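You operate a simulated robot arm through the tools that you are given. There is no shell and no other tool.

You are at the controls of a simulated robot arm. One attempt, no reset.

Task
Switch the fan heater off, unplug it and brush its filter clean.
Fine: in that order; plug laid on its side beside the heater, brush put back, filter tray shut. Set down upright: wooden brush. Where these are worked on the way, their far stop is far enough and under half their travel is too little: filter tray. What is to be rubbed or washed off counts as gone when no trace of it is left.

Only the result counts: the job must be done as asked and must still hold three seconds after the hand-in. Knocking over, shifting, dropping, spilling or breaking anything else fails it.

Robot
A 6-joint arm with a two-finger parallel gripper, fixed in place. Base frame: the origin is at the foot of the arm, x ahead of it, y to its left, z up. Lengths are in m, angles in degrees, forces in N, time in s.
With the tool pointing down near the work surface it reaches from about 0.32 to 0.82 m from the base axis. Its first joint turns from -166.0 to 166.0 degrees. Payload 3.91 kg.
The TCP is the grasp point between the finger pads, 0.03 m short of the fingertips. In the tool frame z runs along the fingers and y along their closing line. Largest opening 0.11 m; finger width 0.02, thickness 0.01; the body of the gripper, 0.048 by 0.112 m, starts 0.055 m behind the TCP.
Orientation is told as [roll, pitch, yaw] about the base's x, y, z axes, in that order, counted from this pose: with the fingers straight down and closing along the base's y, the tool's x points along the base's -x, its y along +y and its z along -z.

Tools
- The arm moves only by the tool move_arm. Its arguments are lists of equal length, an entry for each row: "turn": the turn, a rotation vector about the base's x, y, z in units of 4 degrees (1.0 is 4 degrees), a list of three; "translation": the shift along the base's x, y, z in units of 20 mm (1.0 is 20 mm), a list of three; "fingers": the gripper command, from -1 (shut) to 1 (fully open), values between in proportion. In form: {"turn": [[ax, ay, az], ...], "translation": [[x, y, z], ...], "fingers": [fingers, ...]}. A call has 1 to 20 rows; each row shifts and turns the commanded pose from where the row before left it. A call with a number of a shift or a turn outside -1 to 1 is refused whole. Rows are played at 5 a second. More than 0.05 m and 8.6 degrees between two rows, or a gripper value outside its range, and nothing of the call is played. A pose out of reach is approached as far as the arm can. The call stops where the force on the tool passes 40 N (or 10 N more than at its start, if that is more) or the arm is blocked; 0.2 s more then pass. Each finger travels about 0.045 m/s and halts on what it meets, pressing with about 20 N; the grip force reading is that of the motor and also rises with nothing between the fingers. The clock runs only during rows and for 0.2 s after the last one: add rows that do not move to give the fingers time. The reply holds the time, the measured pose of the TCP, the force on the tool along the base axes, the opening and the grip force, in the units named above and with some noise, with the torque about the TCP (base axes, N m) and any sound that the robot's microphone picked up.
- Cameras (640 x 400 px; columns grow to the right, rows downward): "scene" is fixed at [0.051, 0.6498, 1.6114]; the picture's right is [-0.48, -0.88, 0.00], its down [-0.76, 0.41, -0.50] and it looks along [0.44, -0.24, -0.86] (base axes); focal length 334 px, centre (320, 200). "wrist" rides on the gripper at [0.077, 0.007, -0.114] in the tool frame; the picture's right is [-0.09, 1.00, 0.00], its down [-0.80, -0.07, -0.59] and it looks along [-0.59, -0.05, 0.80] (tool axes); focal length 270 px, centre (320, 200). There is no depth. A picture from a camera that has moved, and an enlarged one, comes with that camera's place and axes in the base frame and with its lens.
- snapshot(camera): a new picture of that camera. The clock stands still meanwhile.
- slide_trunk(by): slides the trunk up (or, below 0, down) by that many m; the arm rides with it, the base frame stays. It gives what a move gives, with no picture.
- inspect(camera, box): a new picture of the part [left, top, right, bottom] of that camera's present view, enlarged. The clock stands still meanwhile.
- hand_in(): hands the job in; it is judged then, once.

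Places have to be worked out from the pictures, the camera data and where the tool is seen. Open the gripper and draw the arm clear of the work before you hand the job in, unless the task says otherwise.

The tools are called after "Call:" as name(argument=value, ...) on one line, values as JSON. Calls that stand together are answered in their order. move_arm: Moves the arm, as the interface text tells. Its arguments: {"type":"object","properties":{"turn":{"type":"array","items":{"type":"array","items":{"type":"number"}}},"translation":{"type":"array","items":{"type":"array","items":{"type":"number"}}},"fingers":{"type":"array","items":{"type":"number"}}},"required":["turn","translation","fingers"]} The other tools are called the same way: slide_trunk (by) slides the trunk up or down; snapshot (camera) takes a picture; inspect (camera, box) takes an enlarged picture of a part of a camera's view; hand_in () hands the job in.

At the start:

```text
time_s: 0.0
eef_pos: [0.1121, 0.4389, 1.2493]
tcp_rot: [0.0, 0.1, 0.1]
contact_force: [-0.9, 0.2, 0.9]
wrist_torque: [-0.01, -0.02, 0.01]
width: 0.1103
gripper_force: 0.1
trunk travel left (down, up): [-0.55, 0.06]
```

scene: 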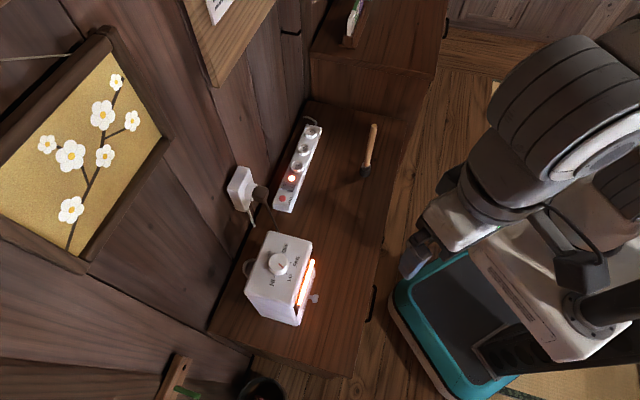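
wrist: 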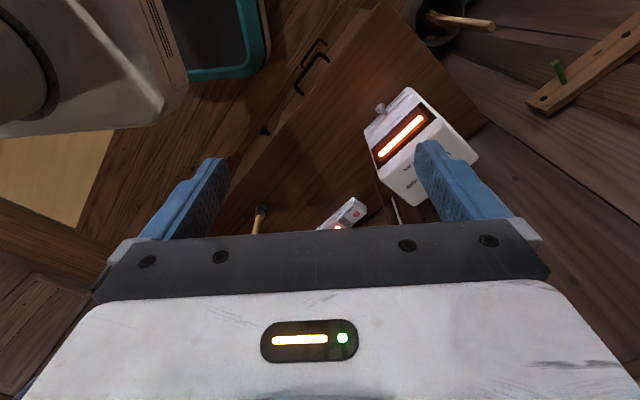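

I start by looking closely at the heater, the sockets and the brush in the scene picture.

Call:
inspect(camera="scene", box=[220, 210, 348, 340])

Call:
inspect(camera="scene", box=[210, 110, 340, 230])

Call:
inspect(camera="scene", box=[320, 110, 420, 200])

Call:
inspect(camera="wrist", box=[230, 60, 500, 240])

```text
3.08 times, centred on (284, 275) of scene
camera zoom: at [0.051, 0.6498, 1.6114], right [-0.48, -0.88, 0.0], down [-0.76, 0.41, -0.5], along [0.44, -0.24, -0.86], focal length 1028 px, centre (431, -31)
```

zoom: 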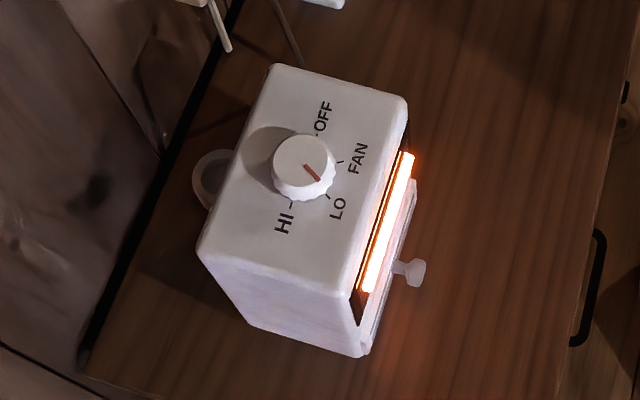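

```text
3.33 times, centred on (275, 170) of scene
camera zoom: at [0.051, 0.6498, 1.6114], right [-0.48, -0.88, 0.0], down [-0.76, 0.41, -0.5], along [0.44, -0.24, -0.86], focal length 1114 px, centre (470, 300)
```

zoom: 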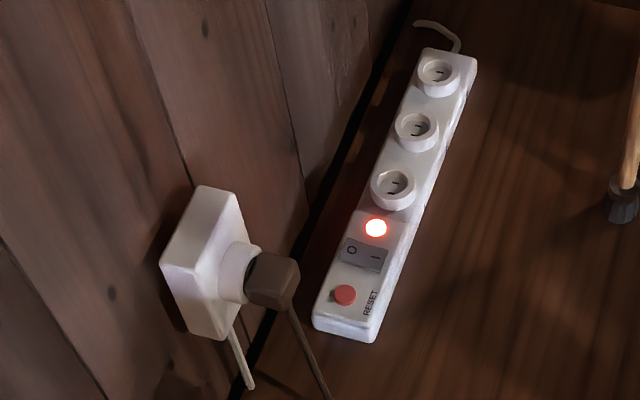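

```text
4.44 times, centred on (370, 155) of scene
camera zoom: at [0.051, 0.6498, 1.6114], right [-0.48, -0.88, 0.0], down [-0.76, 0.41, -0.5], along [0.44, -0.24, -0.86], focal length 1485 px, centre (98, 400)
```

zoom: 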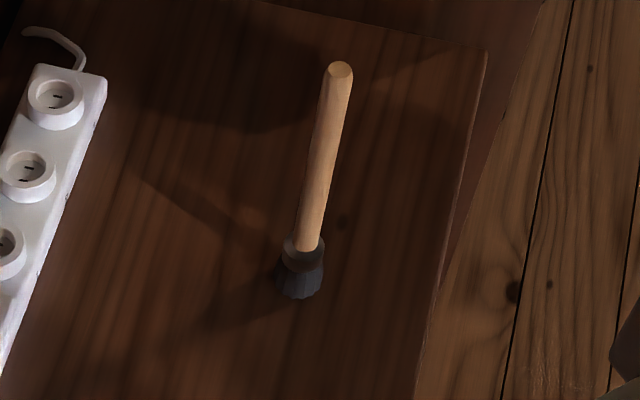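

```text
2.22 times, centred on (365, 150) of wrist
camera zoom: at [0.0334, 0.4454, 1.3636], right [0.09, 1.0, 0.0], down [0.8, -0.07, 0.59], along [0.59, -0.05, -0.8], focal length 601 px, centre (220, 311)
```

zoom: 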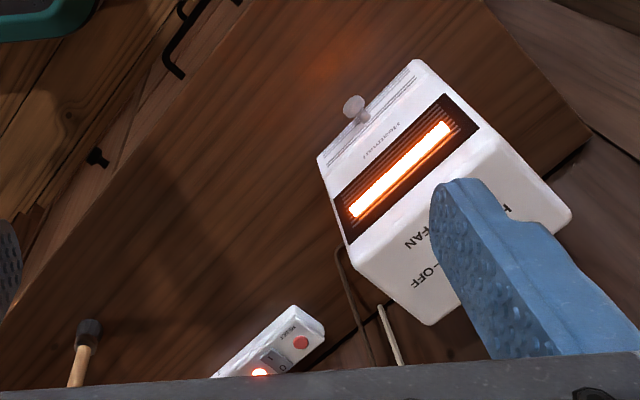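

The heater (knob at LO, glowing) stands at about (0.29, 0.61) facing the robot at ~45°, the brown plug is in the wall socket, and the brush stands upright near (0.50, 0.24). I turn the wrist toward the wall so its camera can look at the heater and socket.

Call:
move_arm(turn=[[0, 0, 1], [0, 0, 1], [0, 0, 1], [0, 0, 1], [0, 0, 1], [0, 0, 1], [0, 0, 1], [0, 0, 1], [0, 0, 1], [0, 0, 1], [0, 0, 1], [0, 0, 0]], translation=[[0, 0, 0], [0, 0, 0], [0, 0, 0], [0, 0, 0], [0, 0, 0], [0, 0, 0], [0, 0, 0], [0, 0, 0], [0, 0, 0], [0, 0, 0], [0, 0, 0], [0, 0, 0]], fingers=[1, 1, 1, 1, 1, 1, 1, 1, 1, 1, 1, 1])

Call:
snapshot(camera="wrist")

Call:
snapshot(camera="scene")

```text
time_s: 2.6
eef_pos: [0.1116, 0.4394, 1.25]
tcp_rot: [0.0, 0.0, 44.1]
contact_force: [0.4, 0.8, 0.3]
wrist_torque: [0.03, 0.01, 0.0]
width: 0.1101
gripper_force: 0.0
trunk travel left (down, up): [-0.55, 0.06]
```

```text
taken
camera wrist: at [0.0503, 0.3907, 1.363], right [-0.63, 0.78, 0.0], down [0.62, 0.51, 0.59], along [0.46, 0.37, -0.8], focal length 270 px, centre (320, 200)
```

wrist: 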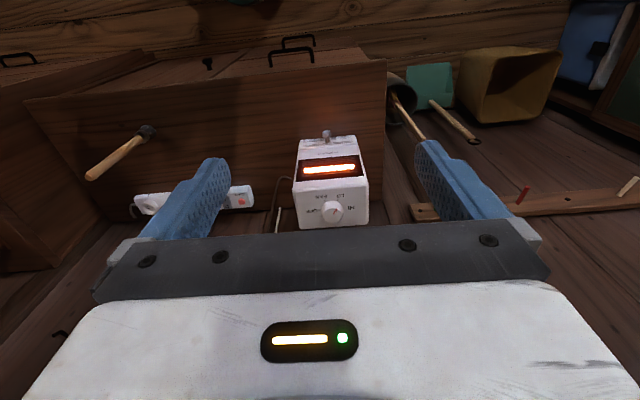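

```text
taken
```

scene: 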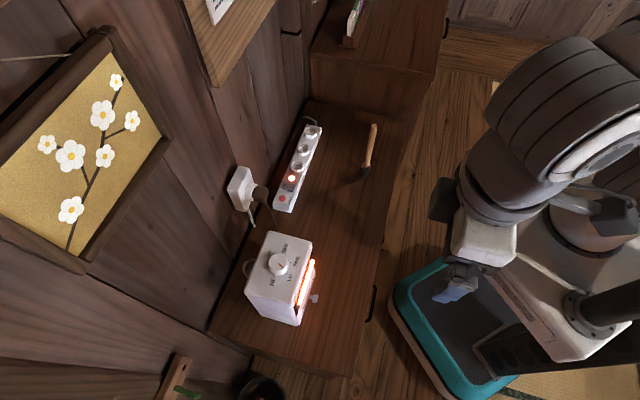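

The wrist camera now looks at the heater front. I enlarge it for triangulation and to see the plug, cord and brush.

Call:
inspect(camera="wrist", box=[250, 120, 410, 240])

Call:
inspect(camera="wrist", box=[60, 100, 300, 250])

```text
3.33 times, centred on (330, 180) of wrist
camera zoom: at [0.0503, 0.3907, 1.363], right [-0.63, 0.78, 0.0], down [0.62, 0.51, 0.59], along [0.46, 0.37, -0.8], focal length 901 px, centre (287, 267)
```

zoom: 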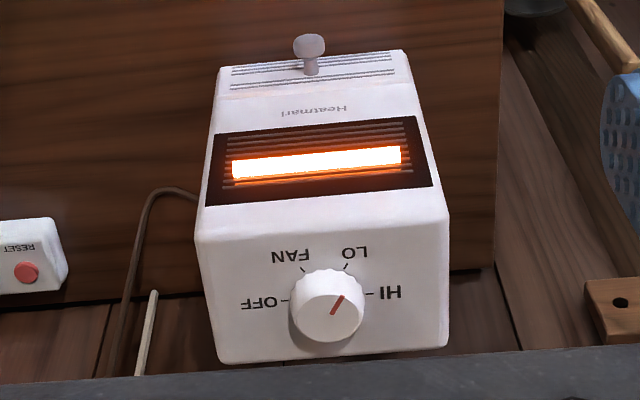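

```text
2.67 times, centred on (180, 175) of wrist
camera zoom: at [0.0503, 0.3907, 1.363], right [-0.63, 0.78, 0.0], down [0.62, 0.51, 0.59], along [0.46, 0.37, -0.8], focal length 721 px, centre (693, 267)
```

zoom: 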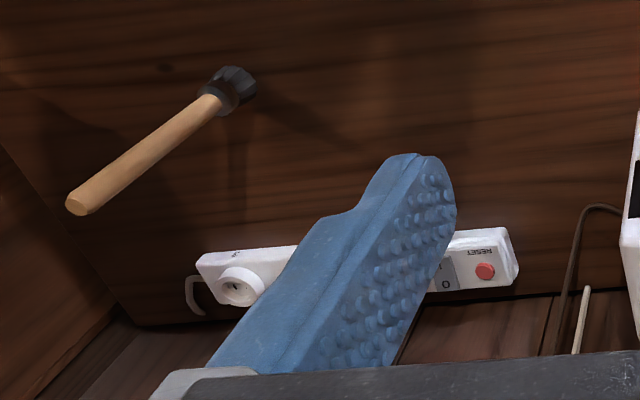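

The two views agree: heater top at z≈0.95 with the dial at about (0.288, 0.614), OFF being ~120° counter-clockwise of the pointer. I go lower for a closer, better look.

Call:
move_arm(turn=[[0, 0, 0], [0, 0, 0], [0, 0, 0], [0, 0, 0], [0, 0, 0], [0, 0, 0], [0, 0, 0]], translation=[[0.44, 0.38, -1], [0.44, 0.38, -1], [0.44, 0.38, -1], [0.44, 0.38, -1], [0.44, 0.38, -1], [0.44, 0.38, -1], [0, 0, 0]], fingers=[1, 1, 1, 1, 1, 1, 1])

Call:
snapshot(camera="wrist")

Call:
snapshot(camera="scene")

```text
time_s: 4.2
eef_pos: [0.1636, 0.4831, 1.1293]
tcp_rot: [-0.1, 0.0, 44.0]
contact_force: [0.7, 0.0, -0.3]
wrist_torque: [0.01, 0.01, -0.03]
width: 0.1097
gripper_force: 0.0
trunk travel left (down, up): [-0.55, 0.06]
```

```text
taken
camera wrist: at [0.1034, 0.434, 1.2434], right [-0.63, 0.78, 0.0], down [0.62, 0.51, 0.59], along [0.46, 0.37, -0.8], focal length 270 px, centre (320, 200)
```

wrist: 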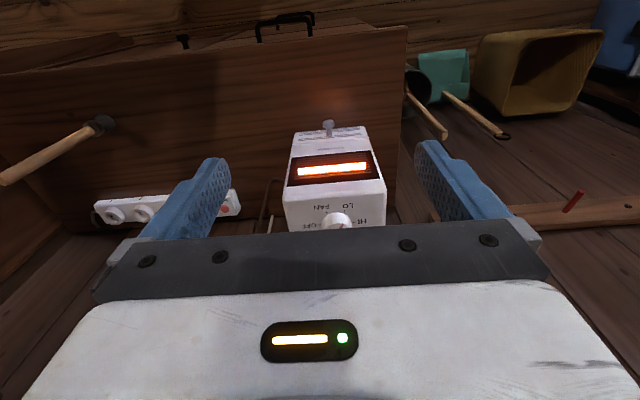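

```text
taken
```

scene: 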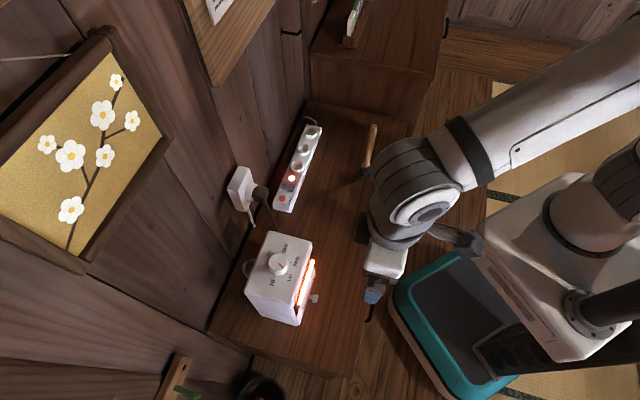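

The arm is in a good posture. I enlarge the wrist view of the heater once more before going over the dial.

Call:
inspect(camera="wrist", box=[260, 110, 420, 235])

Call:
inspect(camera="wrist", box=[0, 90, 280, 240])

```text
3.20 times, centred on (340, 172) of wrist
camera zoom: at [0.1034, 0.434, 1.2434], right [-0.63, 0.78, 0.0], down [0.62, 0.51, 0.59], along [0.46, 0.37, -0.8], focal length 865 px, centre (256, 288)
```

zoom: 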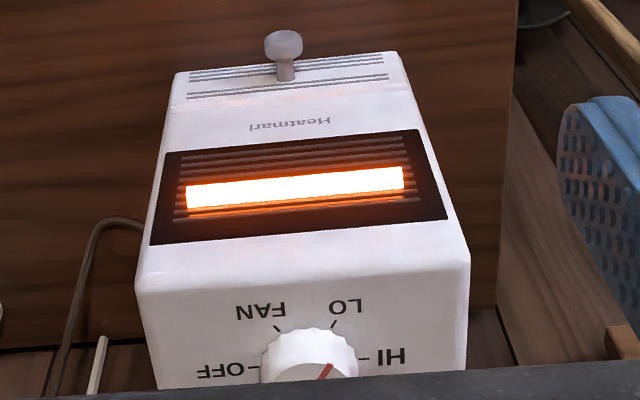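

```text
2.29 times, centred on (140, 165) of wrist
camera zoom: at [0.1034, 0.434, 1.2434], right [-0.63, 0.78, 0.0], down [0.62, 0.51, 0.59], along [0.46, 0.37, -0.8], focal length 618 px, centre (731, 280)
```

zoom: 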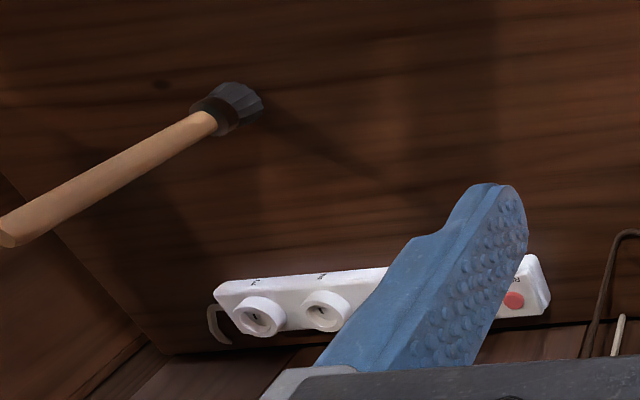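

I move over the dial at about (0.288, 0.614), turning the gripper 60° clockwise so that it has room for the 120° counter-clockwise turn.

Call:
move_arm(turn=[[0, 0, -1], [0, 0, -1], [0, 0, -1], [0, 0, -1], [0, 0, -1], [0, 0, -1], [0, 0, -1], [0, 0, -1], [0, 0, -1], [0, 0, -1], [0, 0, -1], [0, 0, -1], [0, 0, -1], [0, 0, -1], [0, 0, -1], [0, 0, 0]], translation=[[0.889, 0.939, -0.35], [0.889, 0.939, -0.35], [0.889, 0.939, -0.35], [0.889, 0.939, -0.35], [0.889, 0.939, -0.35], [0.889, 0.939, -0.35], [0.889, 0.939, -0.35], [0, 0, 0], [0, 0, 0], [0, 0, 0], [0, 0, 0], [0, 0, 0], [0, 0, 0], [0, 0, 0], [0, 0, 0], [0, 0, 0]], fingers=[0.3, 0.3, 0.3, 0.3, 0.3, 0.3, 0.3, 0.3, 0.3, 0.3, 0.3, 0.3, 0.3, 0.3, 0.3, 0.3])

Call:
snapshot(camera="wrist")

Call:
snapshot(camera="scene")

```text
time_s: 7.6
eef_pos: [0.288, 0.6163, 1.0794]
tcp_rot: [0.0, 0.1, -15.9]
contact_force: [-0.9, 0.7, 0.0]
wrist_torque: [0.02, -0.03, 0.03]
width: 0.0715
gripper_force: 0.1
trunk travel left (down, up): [-0.55, 0.06]
```

```text
taken
camera wrist: at [0.2149, 0.6434, 1.1945], right [0.36, 0.93, 0.0], down [0.75, -0.29, 0.59], along [0.55, -0.21, -0.8], focal length 270 px, centre (320, 200)
```

wrist: 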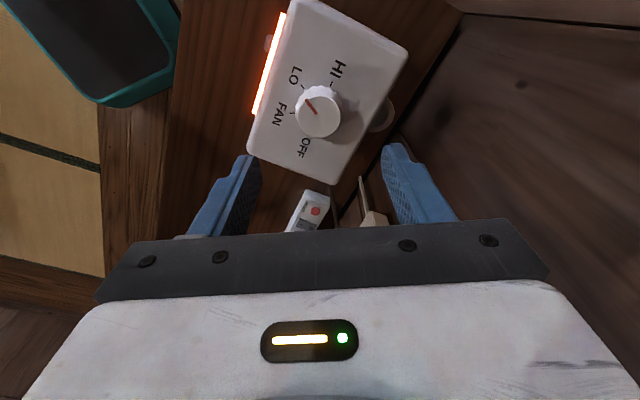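

```text
taken
```

scene: 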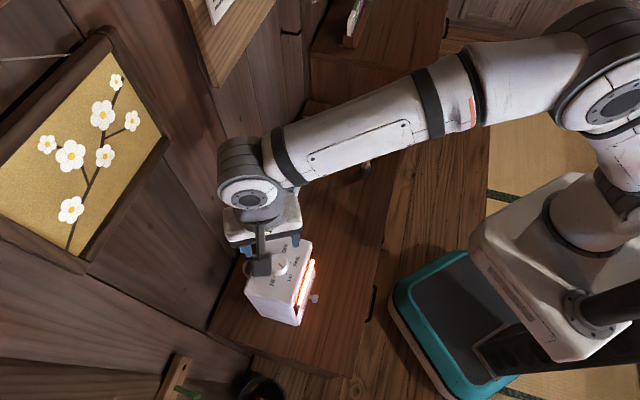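

Call:
inspect(camera="wrist", box=[240, 40, 400, 180])

Call:
inspect(camera="scene", box=[200, 170, 340, 330])

```text
2.86 times, centred on (320, 110) of wrist
camera zoom: at [0.2149, 0.6434, 1.1945], right [0.36, 0.93, 0.0], down [0.75, -0.29, 0.59], along [0.55, -0.21, -0.8], focal length 772 px, centre (320, 457)
```

zoom: 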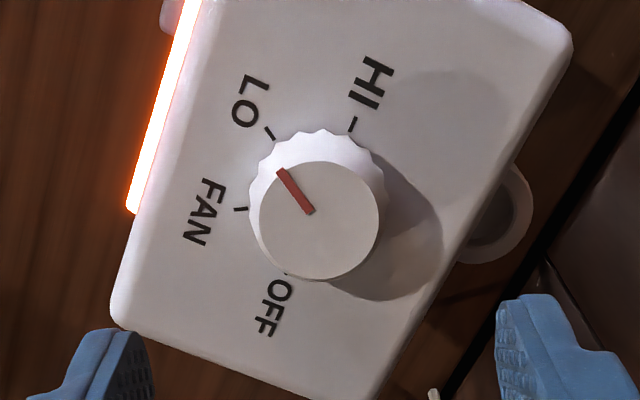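

```text
2.50 times, centred on (270, 250) of scene
camera zoom: at [0.051, 0.6498, 1.6114], right [-0.48, -0.88, 0.0], down [-0.76, 0.41, -0.5], along [0.44, -0.24, -0.86], focal length 835 px, centre (445, 75)
```

zoom: 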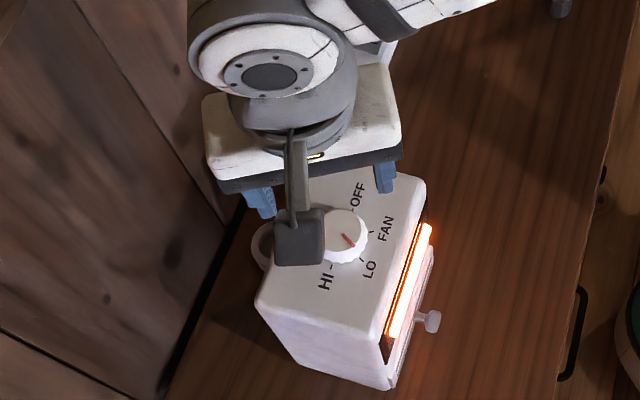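

The dial sits right under the TCP (about (0.287, 0.616), top z≈0.972). I descend so the fingertips stop just above the heater's top and close on the dial.

Call:
move_arm(turn=[[0, 0, 0], [0, 0, 0], [0, 0, 0], [0, 0, 0], [0, 0, 0], [0, 0, 0], [0, 0, 0], [0, 0, 0], [0, 0, 0], [0, 0, 0]], translation=[[0, 0, -0.92], [0, 0, -0.92], [0, 0, -0.92], [0, 0, -0.92], [0, 0, -0.92], [0, 0, 0], [0, 0, 0], [0, 0, 0], [0, 0, 0], [0, 0, 0]], fingers=[0.3, 0.3, 0.3, 0.3, 0.3, 0.3, -1, -1, -1, -1])

Call:
inspect(camera="wrist", box=[220, 60, 420, 230])

Call:
inspect(camera="scene", box=[200, 170, 340, 330])

```text
time_s: 9.8
eef_pos: [0.2861, 0.6157, 0.9874]
tcp_rot: [0.0, -0.1, -16.0]
contact_force: [1.4, 4.0, -0.5]
wrist_torque: [0.2, -0.16, 0.03]
width: 0.0407
gripper_force: 20.5
trunk travel left (down, up): [-0.55, 0.06]
```

```text
2.35 times, centred on (320, 145) of wrist
camera zoom: at [0.213, 0.6431, 1.1012], right [0.36, 0.93, 0.0], down [0.75, -0.29, 0.59], along [0.56, -0.21, -0.8], focal length 636 px, centre (320, 329)
```

zoom: 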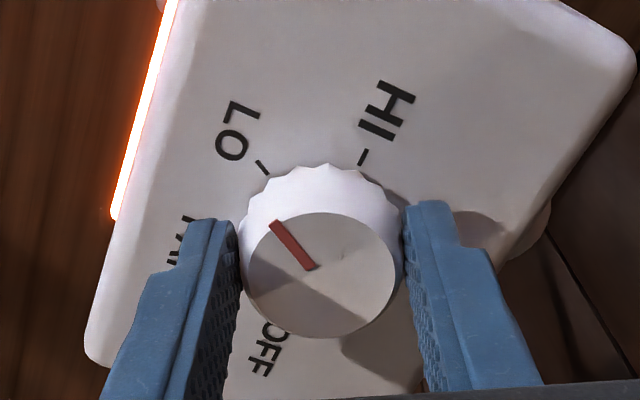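

```text
2.50 times, centred on (270, 250) of scene
camera zoom: at [0.051, 0.6498, 1.6114], right [-0.48, -0.88, 0.0], down [-0.76, 0.41, -0.5], along [0.44, -0.24, -0.86], focal length 835 px, centre (445, 75)
```

zoom: 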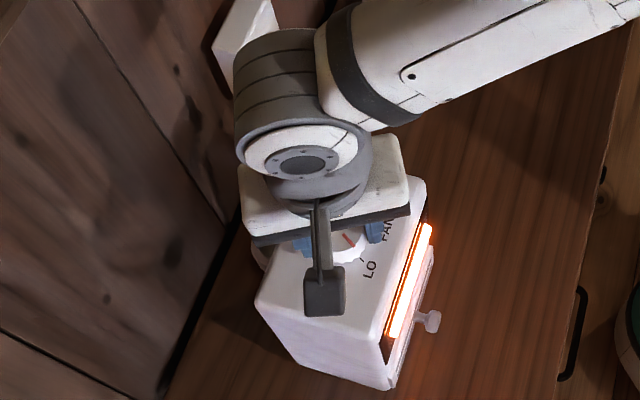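

The dial is held (width 0.041). I turn it 60° counter-clockwise and check.

Call:
move_arm(turn=[[0, 0, 0.5], [0, 0, 1], [0, 0, 1], [0, 0, 1], [0, 0, 1], [0, 0, 1], [0, 0, 1], [0, 0, 1], [0, 0, 1], [0, 0, 1], [0, 0, 1], [0, 0, 1], [0, 0, 1], [0, 0, 1], [0, 0, 1], [0, 0, 0.5], [0, 0, 0]], translation=[[0, 0.03, 0], [0, 0, 0], [0, 0, 0], [0, 0, 0], [0, 0, 0], [0, 0, 0], [0, 0, 0], [0, 0, 0], [0, 0, 0], [0, 0, 0], [0, 0, 0], [0, 0, 0], [0, 0, 0], [0, 0, 0], [0, 0, 0], [0, 0, 0], [0, 0, 0]], fingers=[-1, -1, -1, -1, -1, -1, -1, -1, -1, -1, -1, -1, -1, -1, -1, -1, -1])

Call:
inspect(camera="wrist", box=[220, 60, 420, 230])

Call:
snapshot(camera="scene")

```text
time_s: 13.4
eef_pos: [0.288, 0.6164, 0.9885]
tcp_rot: [0.0, 0.0, 44.1]
contact_force: [0.9, -5.2, -0.1]
wrist_torque: [-0.27, -0.01, -0.01]
width: 0.0404
gripper_force: 19.9
trunk travel left (down, up): [-0.55, 0.06]
```

```text
2.35 times, centred on (320, 145) of wrist
camera zoom: at [0.2278, 0.5672, 1.1028], right [-0.63, 0.78, 0.0], down [0.62, 0.51, 0.59], along [0.46, 0.37, -0.8], focal length 636 px, centre (320, 329)
```

zoom: 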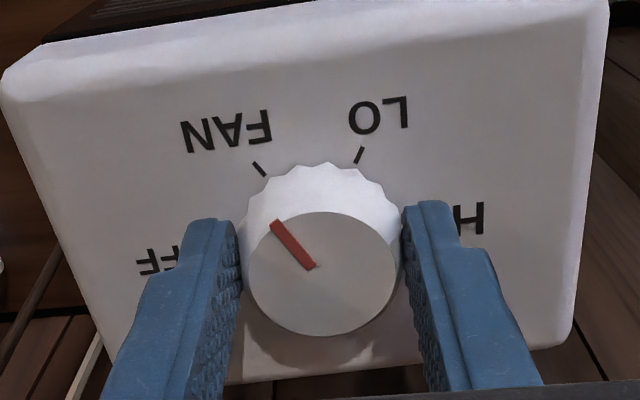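

```text
taken
```

scene: 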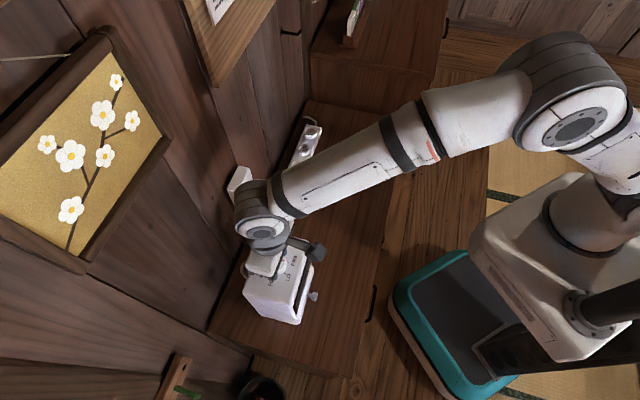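

The pointer now stands at FAN and the glow is gone. I turn another 60° to OFF.

Call:
move_arm(turn=[[0, 0, 0.5], [0, 0, 1], [0, 0, 1], [0, 0, 1], [0, 0, 1], [0, 0, 1], [0, 0, 1], [0, 0, 1], [0, 0, 1], [0, 0, 1], [0, 0, 1], [0, 0, 1], [0, 0, 1], [0, 0, 1], [0, 0, 1], [0, 0, 0.5], [0, 0, 0]], translation=[[0, 0, 0], [0, 0, 0], [0, 0, 0], [0, 0, 0], [0, 0, 0], [0, 0, 0], [0, 0, 0], [0, 0, 0], [0, 0, 0], [0, 0, 0], [0, 0, 0], [0, 0, 0], [0, 0, 0], [0, 0, 0], [0, 0, 0], [0, 0, 0], [0, 0, 0]], fingers=[-1, -1, -1, -1, -1, -1, -1, -1, -1, -1, -1, -1, -1, -1, -1, -1, -1])

Call:
inspect(camera="wrist", box=[220, 60, 420, 230])

Call:
snapshot(camera="scene")

```text
time_s: 17.0
eef_pos: [0.2905, 0.6156, 0.9894]
tcp_rot: [0.1, 0.1, 104.1]
contact_force: [6.3, -1.2, 0.0]
wrist_torque: [-0.09, -0.36, 0.02]
width: 0.0406
gripper_force: 20.1
trunk travel left (down, up): [-0.55, 0.06]
```

```text
2.35 times, centred on (320, 145) of wrist
camera zoom: at [0.3015, 0.5396, 1.1032], right [-0.99, -0.16, 0.0], down [-0.13, 0.79, 0.59], along [-0.09, 0.59, -0.8], focal length 636 px, centre (320, 329)
```

zoom: 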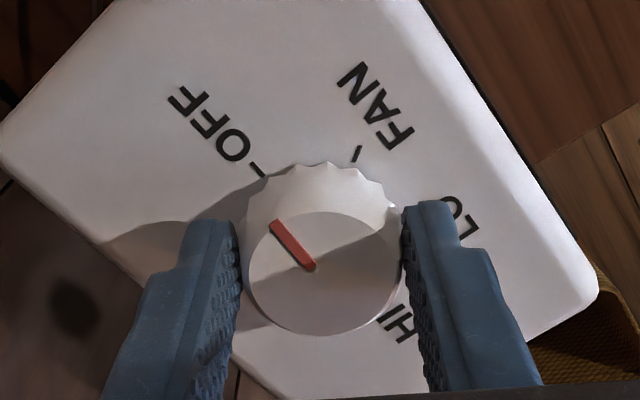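

```text
taken
```

scene: 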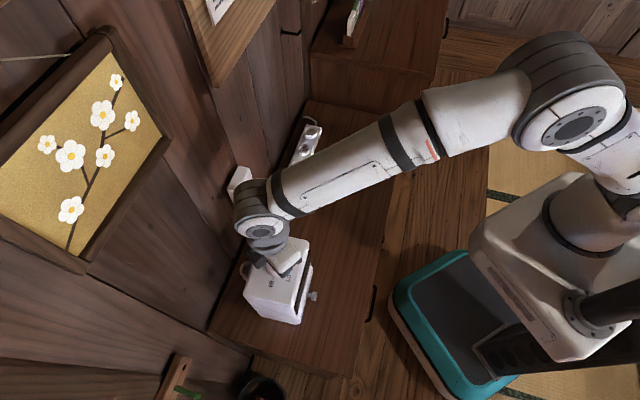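

The pointer is on OFF. I open the fingers and rise straight up.

Call:
move_arm(turn=[[0, 0, 0], [0, 0, 0], [0, 0, 0], [0, 0, 0], [0, 0, 0], [0, 0, 0], [0, 0, 0], [0, 0, 0], [0, 0, 0], [0, 0, 0]], translation=[[0, 0, 0], [0, 0, 0], [0, 0, 0], [0, 0, 1], [0, 0, 1], [0, 0, 1], [0, 0, 1], [0, 0, 1], [0, 0, 1], [0, 0, 0]], fingers=[0.3, 0.3, 0.3, 0.3, 0.3, 0.3, 0.3, 0.3, 0.3, 0.3])

Call:
snapshot(camera="wrist")

Call:
inspect(camera="scene", box=[200, 170, 340, 330])

```text
time_s: 19.2
eef_pos: [0.2898, 0.6171, 1.11]
tcp_rot: [0.0, 0.0, 104.0]
contact_force: [-0.8, -0.6, -0.6]
wrist_torque: [-0.02, 0.01, -0.01]
width: 0.0714
gripper_force: 0.0
trunk travel left (down, up): [-0.55, 0.06]
```

```text
taken
camera wrist: at [0.3008, 0.5402, 1.2231], right [-0.99, -0.16, 0.0], down [-0.13, 0.79, 0.59], along [-0.09, 0.59, -0.8], focal length 270 px, centre (320, 200)
```

wrist: 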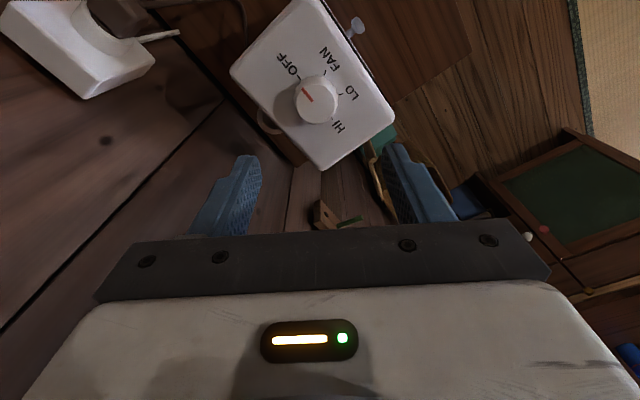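

```text
2.50 times, centred on (270, 250) of scene
camera zoom: at [0.051, 0.6498, 1.6114], right [-0.48, -0.88, 0.0], down [-0.76, 0.41, -0.5], along [0.44, -0.24, -0.86], focal length 835 px, centre (445, 75)
```

zoom: 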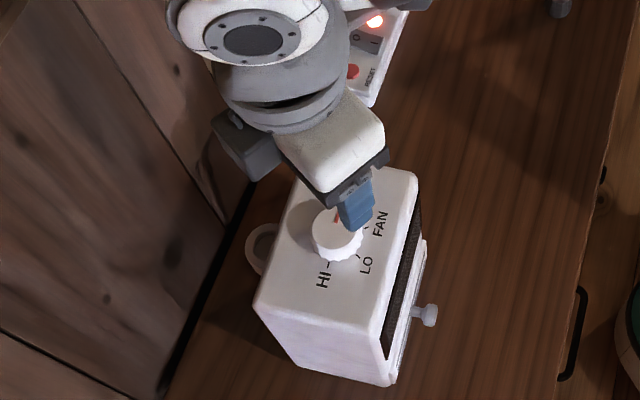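

Heater is off. Next the plug: I move back and along the wall, turning the gripper to face the wall square-on, to get a close view of the plug in the socket.

Call:
move_arm(turn=[[0, 0, -1], [0, 0, -1], [0, 0, -1], [0, 0, -1], [0, 0, -1], [0, 0, -1], [0, 0, -1], [0, 0, -1], [0, 0, -1], [0, 0, -1], [0, 0, -1], [0, 0, -1], [0, 0, -1], [0, 0, -1], [0, 0, -0.75], [0, 0, 0]], translation=[[0.4, -0.3, 0.1], [0.4, -0.3, 0.1], [0.4, -0.3, 0.1], [0.4, -0.3, 0.1], [0.4, -0.3, 0.1], [0.4, -0.3, 0.1], [0.4, -0.3, 0.1], [0.4, -0.3, 0.1], [0.4, -0.3, 0.1], [0.4, -0.3, 0.1], [0.4, -0.3, 0], [0.4, -0.3, 0], [0.4, -0.3, 0], [0.4, -0.3, 0], [0.4, -0.3, 0], [0, 0, 0]], fingers=[0.3, 0.3, 0.3, 0.3, 0.3, 0.3, 0.3, 0.3, 0.3, 0.3, 0.3, 0.3, 0.3, 0.3, 0.3, 0.3])

Call:
snapshot(camera="wrist")

Call:
snapshot(camera="scene")

```text
time_s: 22.6
eef_pos: [0.4089, 0.5261, 1.129]
tcp_rot: [0.0, 0.1, 45.0]
contact_force: [-0.1, -0.3, -0.7]
wrist_torque: [0.02, -0.01, -0.03]
width: 0.0715
gripper_force: 0.2
trunk travel left (down, up): [-0.55, 0.06]
```

```text
taken
camera wrist: at [0.3487, 0.4768, 1.2427], right [-0.64, 0.77, 0.0], down [0.62, 0.52, 0.59], along [0.46, 0.38, -0.8], focal length 270 px, centre (320, 200)
```

wrist: 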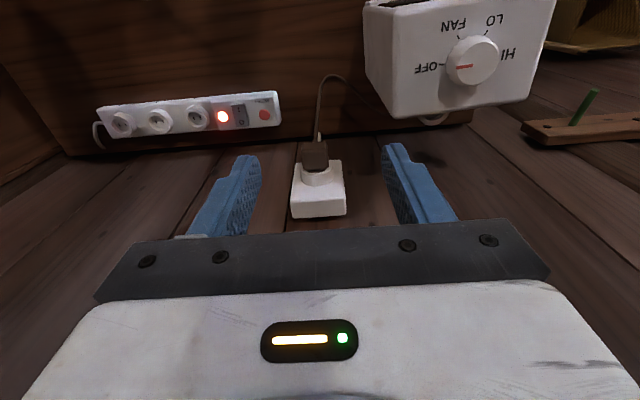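

```text
taken
```

scene: 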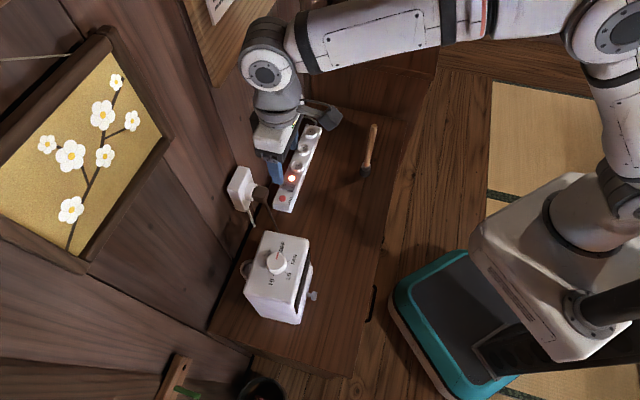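

Call:
inspect(camera="wrist", box=[260, 60, 400, 230])

Call:
inspect(camera="scene", box=[210, 150, 300, 240])

```text
2.35 times, centred on (330, 145) of wrist
camera zoom: at [0.3487, 0.4768, 1.2427], right [-0.64, 0.77, 0.0], down [0.62, 0.52, 0.59], along [0.46, 0.38, -0.8], focal length 636 px, centre (296, 329)
```

zoom: 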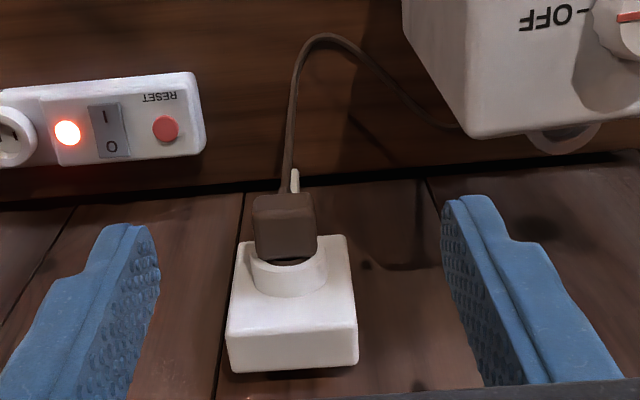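

```text
4.44 times, centred on (255, 195) of scene
camera zoom: at [0.051, 0.6498, 1.6114], right [-0.48, -0.88, 0.0], down [-0.76, 0.41, -0.5], along [0.44, -0.24, -0.86], focal length 1485 px, centre (609, 222)
```

zoom: 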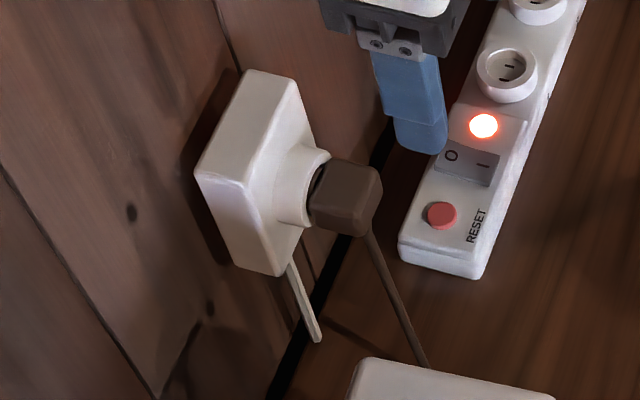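

The plug body triangulates to roughly (0.48, 0.58, 0.93), sticking out of the round socket toward the robot. I move closer above it for a more exact look.

Call:
move_arm(turn=[[0, 0, 0], [0, 0, 0], [0, 0, 0], [0, 0, 0]], translation=[[0.683, 0.483, -0.983], [0.683, 0.483, -0.983], [0.683, 0.483, -0.983], [0, 0, 0]], fingers=[0.3, 0.3, 0.3, 0.3])

Call:
snapshot(camera="wrist")

Call:
inspect(camera="wrist", box=[250, 70, 390, 220])

Call:
snapshot(camera="scene")

```text
time_s: 23.6
eef_pos: [0.4505, 0.5556, 1.0695]
tcp_rot: [0.1, 0.0, 45.0]
contact_force: [0.2, 0.3, -0.1]
wrist_torque: [0.01, -0.02, -0.02]
width: 0.071
gripper_force: 0.1
trunk travel left (down, up): [-0.55, 0.06]
```

```text
taken
camera wrist: at [0.3903, 0.5044, 1.1833], right [-0.64, 0.77, 0.0], down [0.62, 0.52, 0.59], along [0.46, 0.38, -0.8], focal length 270 px, centre (320, 200)
```

wrist: 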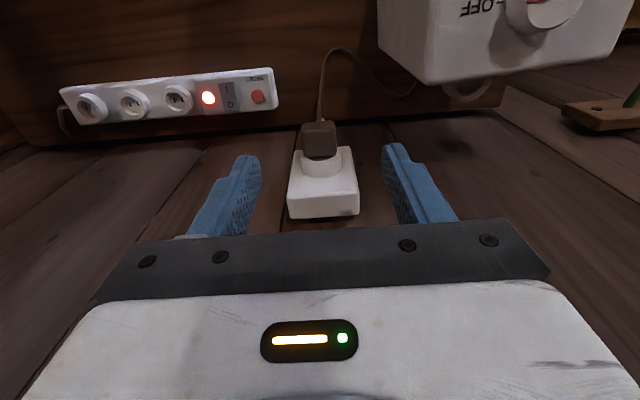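

```text
2.67 times, centred on (320, 145) of wrist
camera zoom: at [0.3903, 0.5044, 1.1833], right [-0.64, 0.77, 0.0], down [0.62, 0.52, 0.59], along [0.46, 0.38, -0.8], focal length 721 px, centre (320, 347)
```

zoom: 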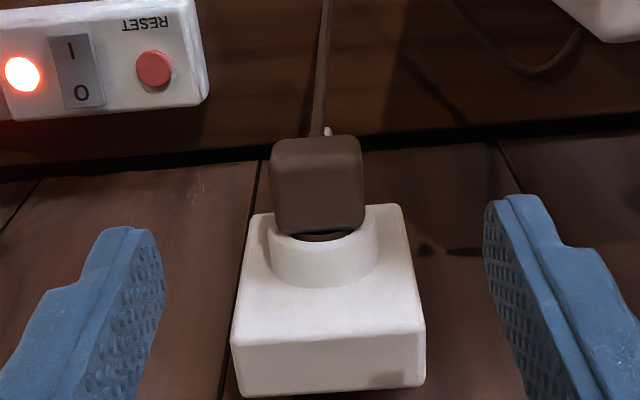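

```text
taken
```

scene: 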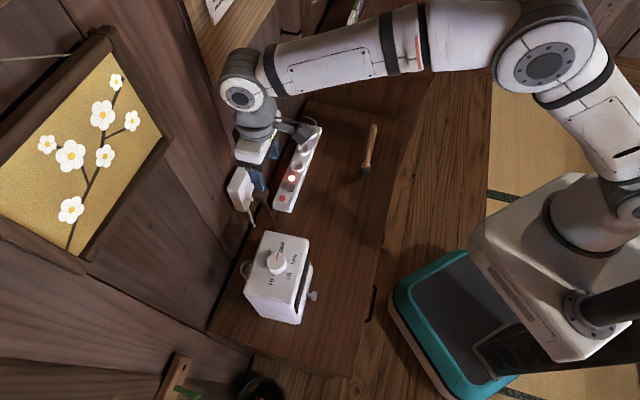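

The plug lies exactly on the gripper's centre line, ~3 cm further toward the wall, top at z≈0.944. I go forward 3 cm, straddle it from above and close.

Call:
move_arm(turn=[[0, 0, 0], [0, 0, 0], [0, 0, 0], [0, 0, 0], [0, 0, 0], [0, 0, 0], [0, 0, 0], [0, 0, 0], [0, 0, 0], [0, 0, 0]], translation=[[0.53, 0.53, 0], [0.53, 0.53, 0], [0, 0, -0.932], [0, 0, -0.932], [0, 0, -0.932], [0, 0, -0.932], [0, 0, -0.932], [0, 0, -0.932], [0, 0, -0.932], [0, 0, 0]], fingers=[0.3, 0.3, 0.3, 0.3, 0.3, 0.3, 0.3, 0.3, 0.3, 0.3])

Call:
snapshot(camera="wrist")

Call:
inspect(camera="scene", box=[210, 120, 330, 240])

```text
time_s: 25.8
eef_pos: [0.4711, 0.5789, 0.939]
tcp_rot: [0.0, 0.0, 45.0]
contact_force: [0.3, 0.0, 0.6]
wrist_torque: [0.01, 0.01, -0.01]
width: 0.0716
gripper_force: 0.0
trunk travel left (down, up): [-0.55, 0.06]
```

```text
taken
camera wrist: at [0.4102, 0.5287, 1.0526], right [-0.64, 0.77, 0.0], down [0.62, 0.52, 0.59], along [0.46, 0.38, -0.8], focal length 270 px, centre (320, 200)
```

wrist: 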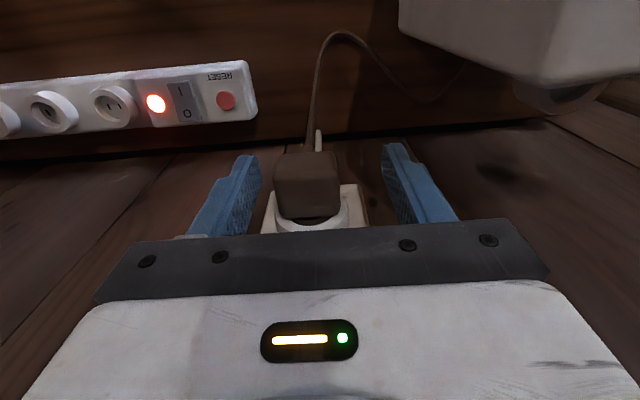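

```text
3.33 times, centred on (270, 180) of scene
camera zoom: at [0.051, 0.6498, 1.6114], right [-0.48, -0.88, 0.0], down [-0.76, 0.41, -0.5], along [0.44, -0.24, -0.86], focal length 1114 px, centre (487, 267)
```

zoom: 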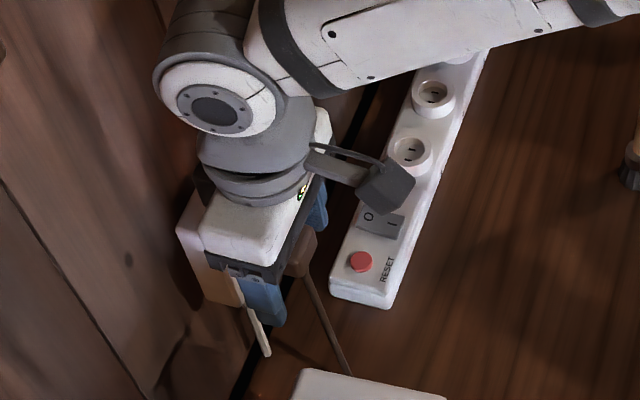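

The plug sits ~7 mm to the side of the finger centre; I shift along the wall by that amount and close on it.

Call:
move_arm(turn=[[0, 0, 0], [0, 0, 0], [0, 0, 0], [0, 0, 0], [0, 0, 0], [0, 0, 0]], translation=[[0.24, -0.24, 0], [0, 0, 0], [0, 0, 0], [0, 0, 0], [0, 0, 0], [0, 0, 0]], fingers=[0.3, 0.3, -1, -1, -1, -1])

Call:
inspect(camera="wrist", box=[220, 100, 420, 230])

```text
time_s: 27.2
eef_pos: [0.4756, 0.5745, 0.9389]
tcp_rot: [0.0, 0.0, 45.1]
contact_force: [-2.2, 1.1, -0.5]
wrist_torque: [0.03, -0.01, -0.01]
width: 0.0332
gripper_force: 20.3
trunk travel left (down, up): [-0.55, 0.06]
```

```text
3.08 times, centred on (320, 165) of wrist
camera zoom: at [0.4156, 0.5234, 1.0531], right [-0.64, 0.77, 0.0], down [0.62, 0.52, 0.59], along [0.46, 0.38, -0.8], focal length 832 px, centre (320, 308)
```

zoom: 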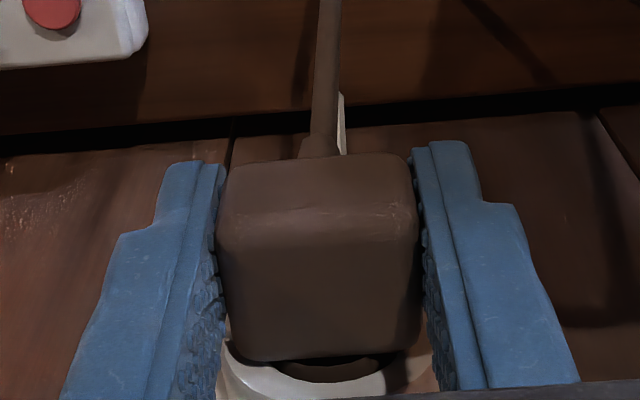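

The plug is held (0.033 wide). I pull straight out, away from the wall.

Call:
move_arm(turn=[[0, 0, 0], [0, 0, 0], [0, 0, 0], [0, 0, 0], [0, 0, 0], [0, 0, 0], [0, 0, 0]], translation=[[-0.4, -0.4, 0], [-0.4, -0.4, 0], [-0.4, -0.4, 0], [-0.4, -0.4, 0], [-0.4, -0.4, 0], [-0.4, -0.4, 0], [0, 0, 0]], fingers=[-1, -1, -1, -1, -1, -1, -1])

Call:
snapshot(camera="wrist")

Call:
inspect(camera="scene", box=[210, 120, 330, 240])

```text
time_s: 28.8
eef_pos: [0.4281, 0.5254, 0.9402]
tcp_rot: [0.0, -0.1, 45.0]
contact_force: [0.5, -0.1, 0.1]
wrist_torque: [0.01, 0.01, 0.01]
width: 0.0335
gripper_force: 20.3
trunk travel left (down, up): [-0.55, 0.06]
```

```text
taken
camera wrist: at [0.3686, 0.4746, 1.0542], right [-0.64, 0.77, 0.0], down [0.62, 0.52, 0.59], along [0.46, 0.38, -0.8], focal length 270 px, centre (320, 200)
```

wrist: 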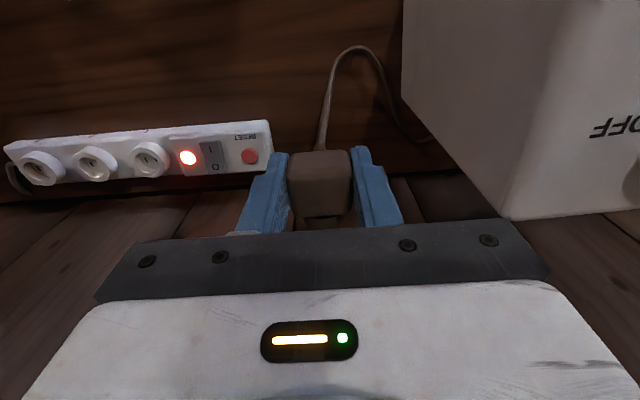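

```text
3.33 times, centred on (270, 180) of scene
camera zoom: at [0.051, 0.6498, 1.6114], right [-0.48, -0.88, 0.0], down [-0.76, 0.41, -0.5], along [0.44, -0.24, -0.86], focal length 1114 px, centre (487, 267)
```

zoom: 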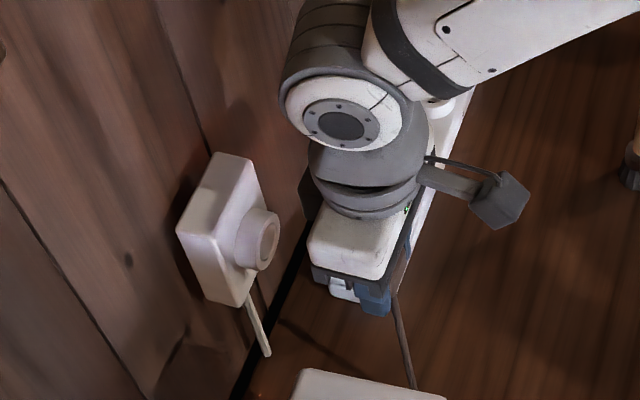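

The plug is free of the socket. I carry it back a little and lower it to the free table area beside the heater, staying clear of heater, power strip and the tray's path.

Call:
move_arm(turn=[[0, 0, 0], [0, 0, 0], [0, 0, 0], [0, 0, 0], [0, 0, 0], [0, 0, 0], [0, 0, 0], [0, 0, 0], [0, 0, 0], [0, 0, 0], [0, 0, 0]], translation=[[-0.58, -0.58, 0], [-0.58, -0.58, 0], [-0.58, -0.58, 0], [0, 0, -0.9], [0, 0, -0.9], [0, 0, -0.9], [0, 0, -0.9], [0, 0, -0.9], [0, 0, -0.9], [0, 0, -0.9], [0, 0, 0]], fingers=[-1, -1, -1, -1, -1, -1, -1, -1, -1, -1, -1])

Call:
snapshot(camera="wrist")

Call:
snapshot(camera="scene")

```text
time_s: 31.2
eef_pos: [0.3922, 0.487, 0.8139]
tcp_rot: [0.0, 0.0, 45.0]
contact_force: [-0.4, 0.4, -0.4]
wrist_torque: [0.0, 0.01, 0.0]
width: 0.0335
gripper_force: 20.5
trunk travel left (down, up): [-0.55, 0.06]
```

```text
taken
camera wrist: at [0.3322, 0.438, 0.9271], right [-0.64, 0.77, 0.0], down [0.62, 0.52, 0.59], along [0.46, 0.38, -0.8], focal length 270 px, centre (320, 200)
```

wrist: 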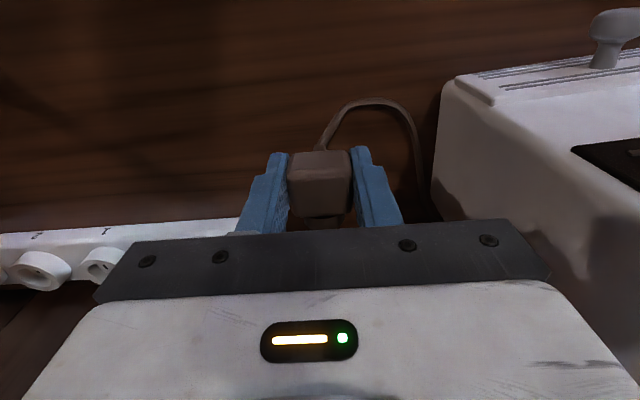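

```text
taken
```

scene: 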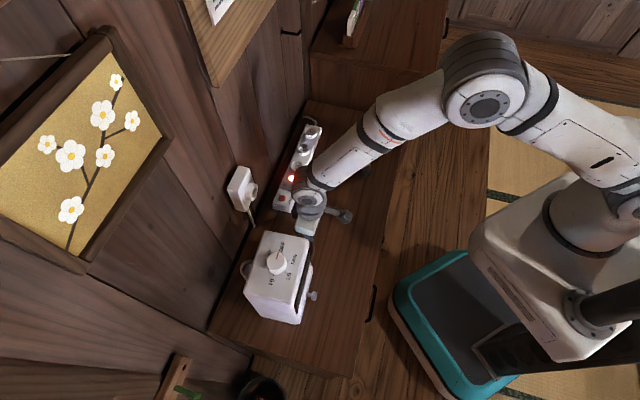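

Clear all round; the table is about 4 cm below. I lower in small steps until contact shows.

Call:
move_arm(turn=[[0, 0, 0], [0, 0, 0], [0, 0, 0], [0, 0, 0], [0, 0, 0], [0, 0, 0]], translation=[[0, 0, -0.25], [0, 0, -0.25], [0, 0, -0.25], [0, 0, -0.25], [0, 0, -0.25], [0, 0, 0]], fingers=[-1, -1, -1, -1, -1, -1])

Call:
inspect(camera="wrist", box=[220, 80, 440, 230])

Call:
inspect(camera="scene", box=[250, 160, 370, 280])

```text
time_s: 32.6
eef_pos: [0.3927, 0.4877, 0.7886]
tcp_rot: [-0.1, 0.0, 45.0]
contact_force: [-0.3, -0.5, -1.2]
wrist_torque: [0.01, 0.0, -0.02]
width: 0.0334
gripper_force: 20.1
trunk travel left (down, up): [-0.55, 0.06]
```

```text
2.67 times, centred on (330, 155) of wrist
camera zoom: at [0.3321, 0.4385, 0.902], right [-0.64, 0.77, 0.0], down [0.62, 0.52, 0.59], along [0.46, 0.38, -0.8], focal length 721 px, centre (293, 320)
```

zoom: 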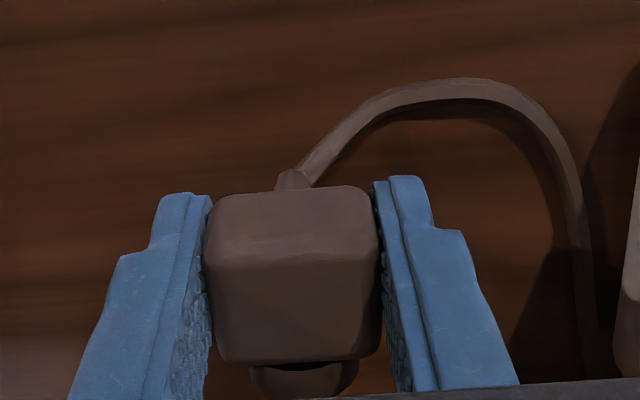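

```text
3.33 times, centred on (310, 220) of scene
camera zoom: at [0.051, 0.6498, 1.6114], right [-0.48, -0.88, 0.0], down [-0.76, 0.41, -0.5], along [0.44, -0.24, -0.86], focal length 1114 px, centre (353, 133)
```

zoom: 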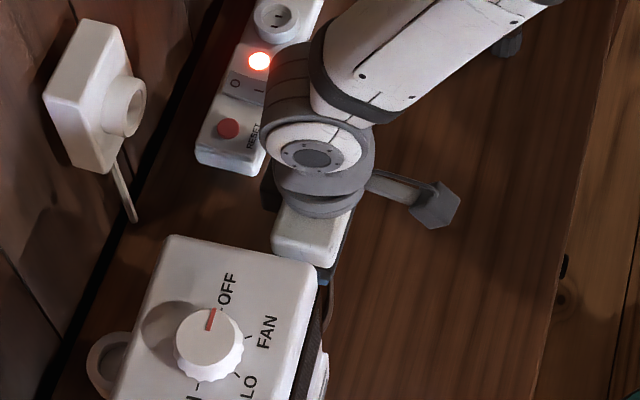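

No contact yet at z=0.789; I continue down in smaller steps.

Call:
move_arm(turn=[[0, 0, 0], [0, 0, 0], [0, 0, 0], [0, 0, 0], [0, 0, 0]], translation=[[0, 0, -0.15], [0, 0, -0.15], [0, 0, -0.15], [0, 0, -0.1], [0, 0, 0]], fingers=[-1, -1, -1, -1, -1])

```text
time_s: 33.8
eef_pos: [0.3936, 0.4903, 0.7782]
tcp_rot: [0.0, -0.1, 44.9]
contact_force: [0.5, 0.0, -1.4]
wrist_torque: [-0.03, -0.02, 0.03]
width: 0.0333
gripper_force: 20.4
trunk travel left (down, up): [-0.55, 0.06]
```

Call:
move_arm(turn=[[0, 0, 0], [0, 0, 0], [0, 0, 0], [0, 0, 0]], translation=[[0, 0, -0.1], [0, 0, -0.1], [0, 0, -0.1], [0, 0, 0]], fingers=[-1, -1, -1, -1])

Call:
inspect(camera="wrist", box=[220, 80, 440, 230])

```text
time_s: 34.8
eef_pos: [0.3942, 0.4902, 0.7717]
tcp_rot: [0.0, 0.0, 45.0]
contact_force: [-0.1, -0.3, 0.6]
wrist_torque: [-0.01, 0.03, -0.01]
width: 0.0336
gripper_force: 19.9
trunk travel left (down, up): [-0.55, 0.06]
```

```text
2.67 times, centred on (330, 155) of wrist
camera zoom: at [0.3339, 0.4397, 0.8859], right [-0.64, 0.77, 0.0], down [0.62, 0.52, 0.59], along [0.46, 0.38, -0.8], focal length 721 px, centre (293, 320)
```

zoom: 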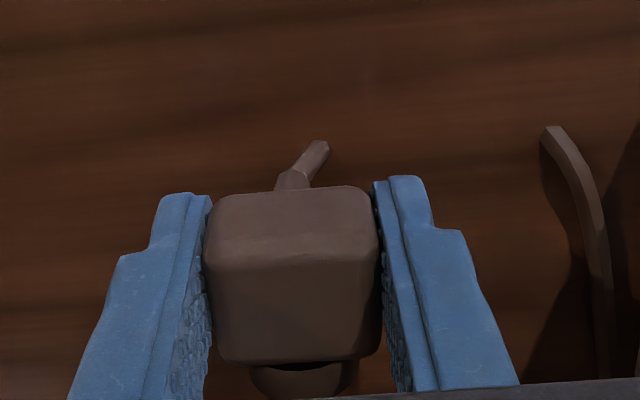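

Call:
move_arm(turn=[[0, 0, 0], [0, 0, 0], [0, 0, 0], [0, 0, 0]], translation=[[0, 0, -0.1], [0, 0, -0.1], [0, 0, -0.1], [0, 0, 0]], fingers=[-1, -1, -1, -1])

```text
time_s: 35.8
eef_pos: [0.393, 0.4906, 0.7644]
tcp_rot: [-0.1, 0.0, 45.0]
contact_force: [-0.1, 1.0, -0.6]
wrist_torque: [0.0, 0.0, -0.04]
width: 0.0334
gripper_force: 19.9
trunk travel left (down, up): [-0.55, 0.06]
```

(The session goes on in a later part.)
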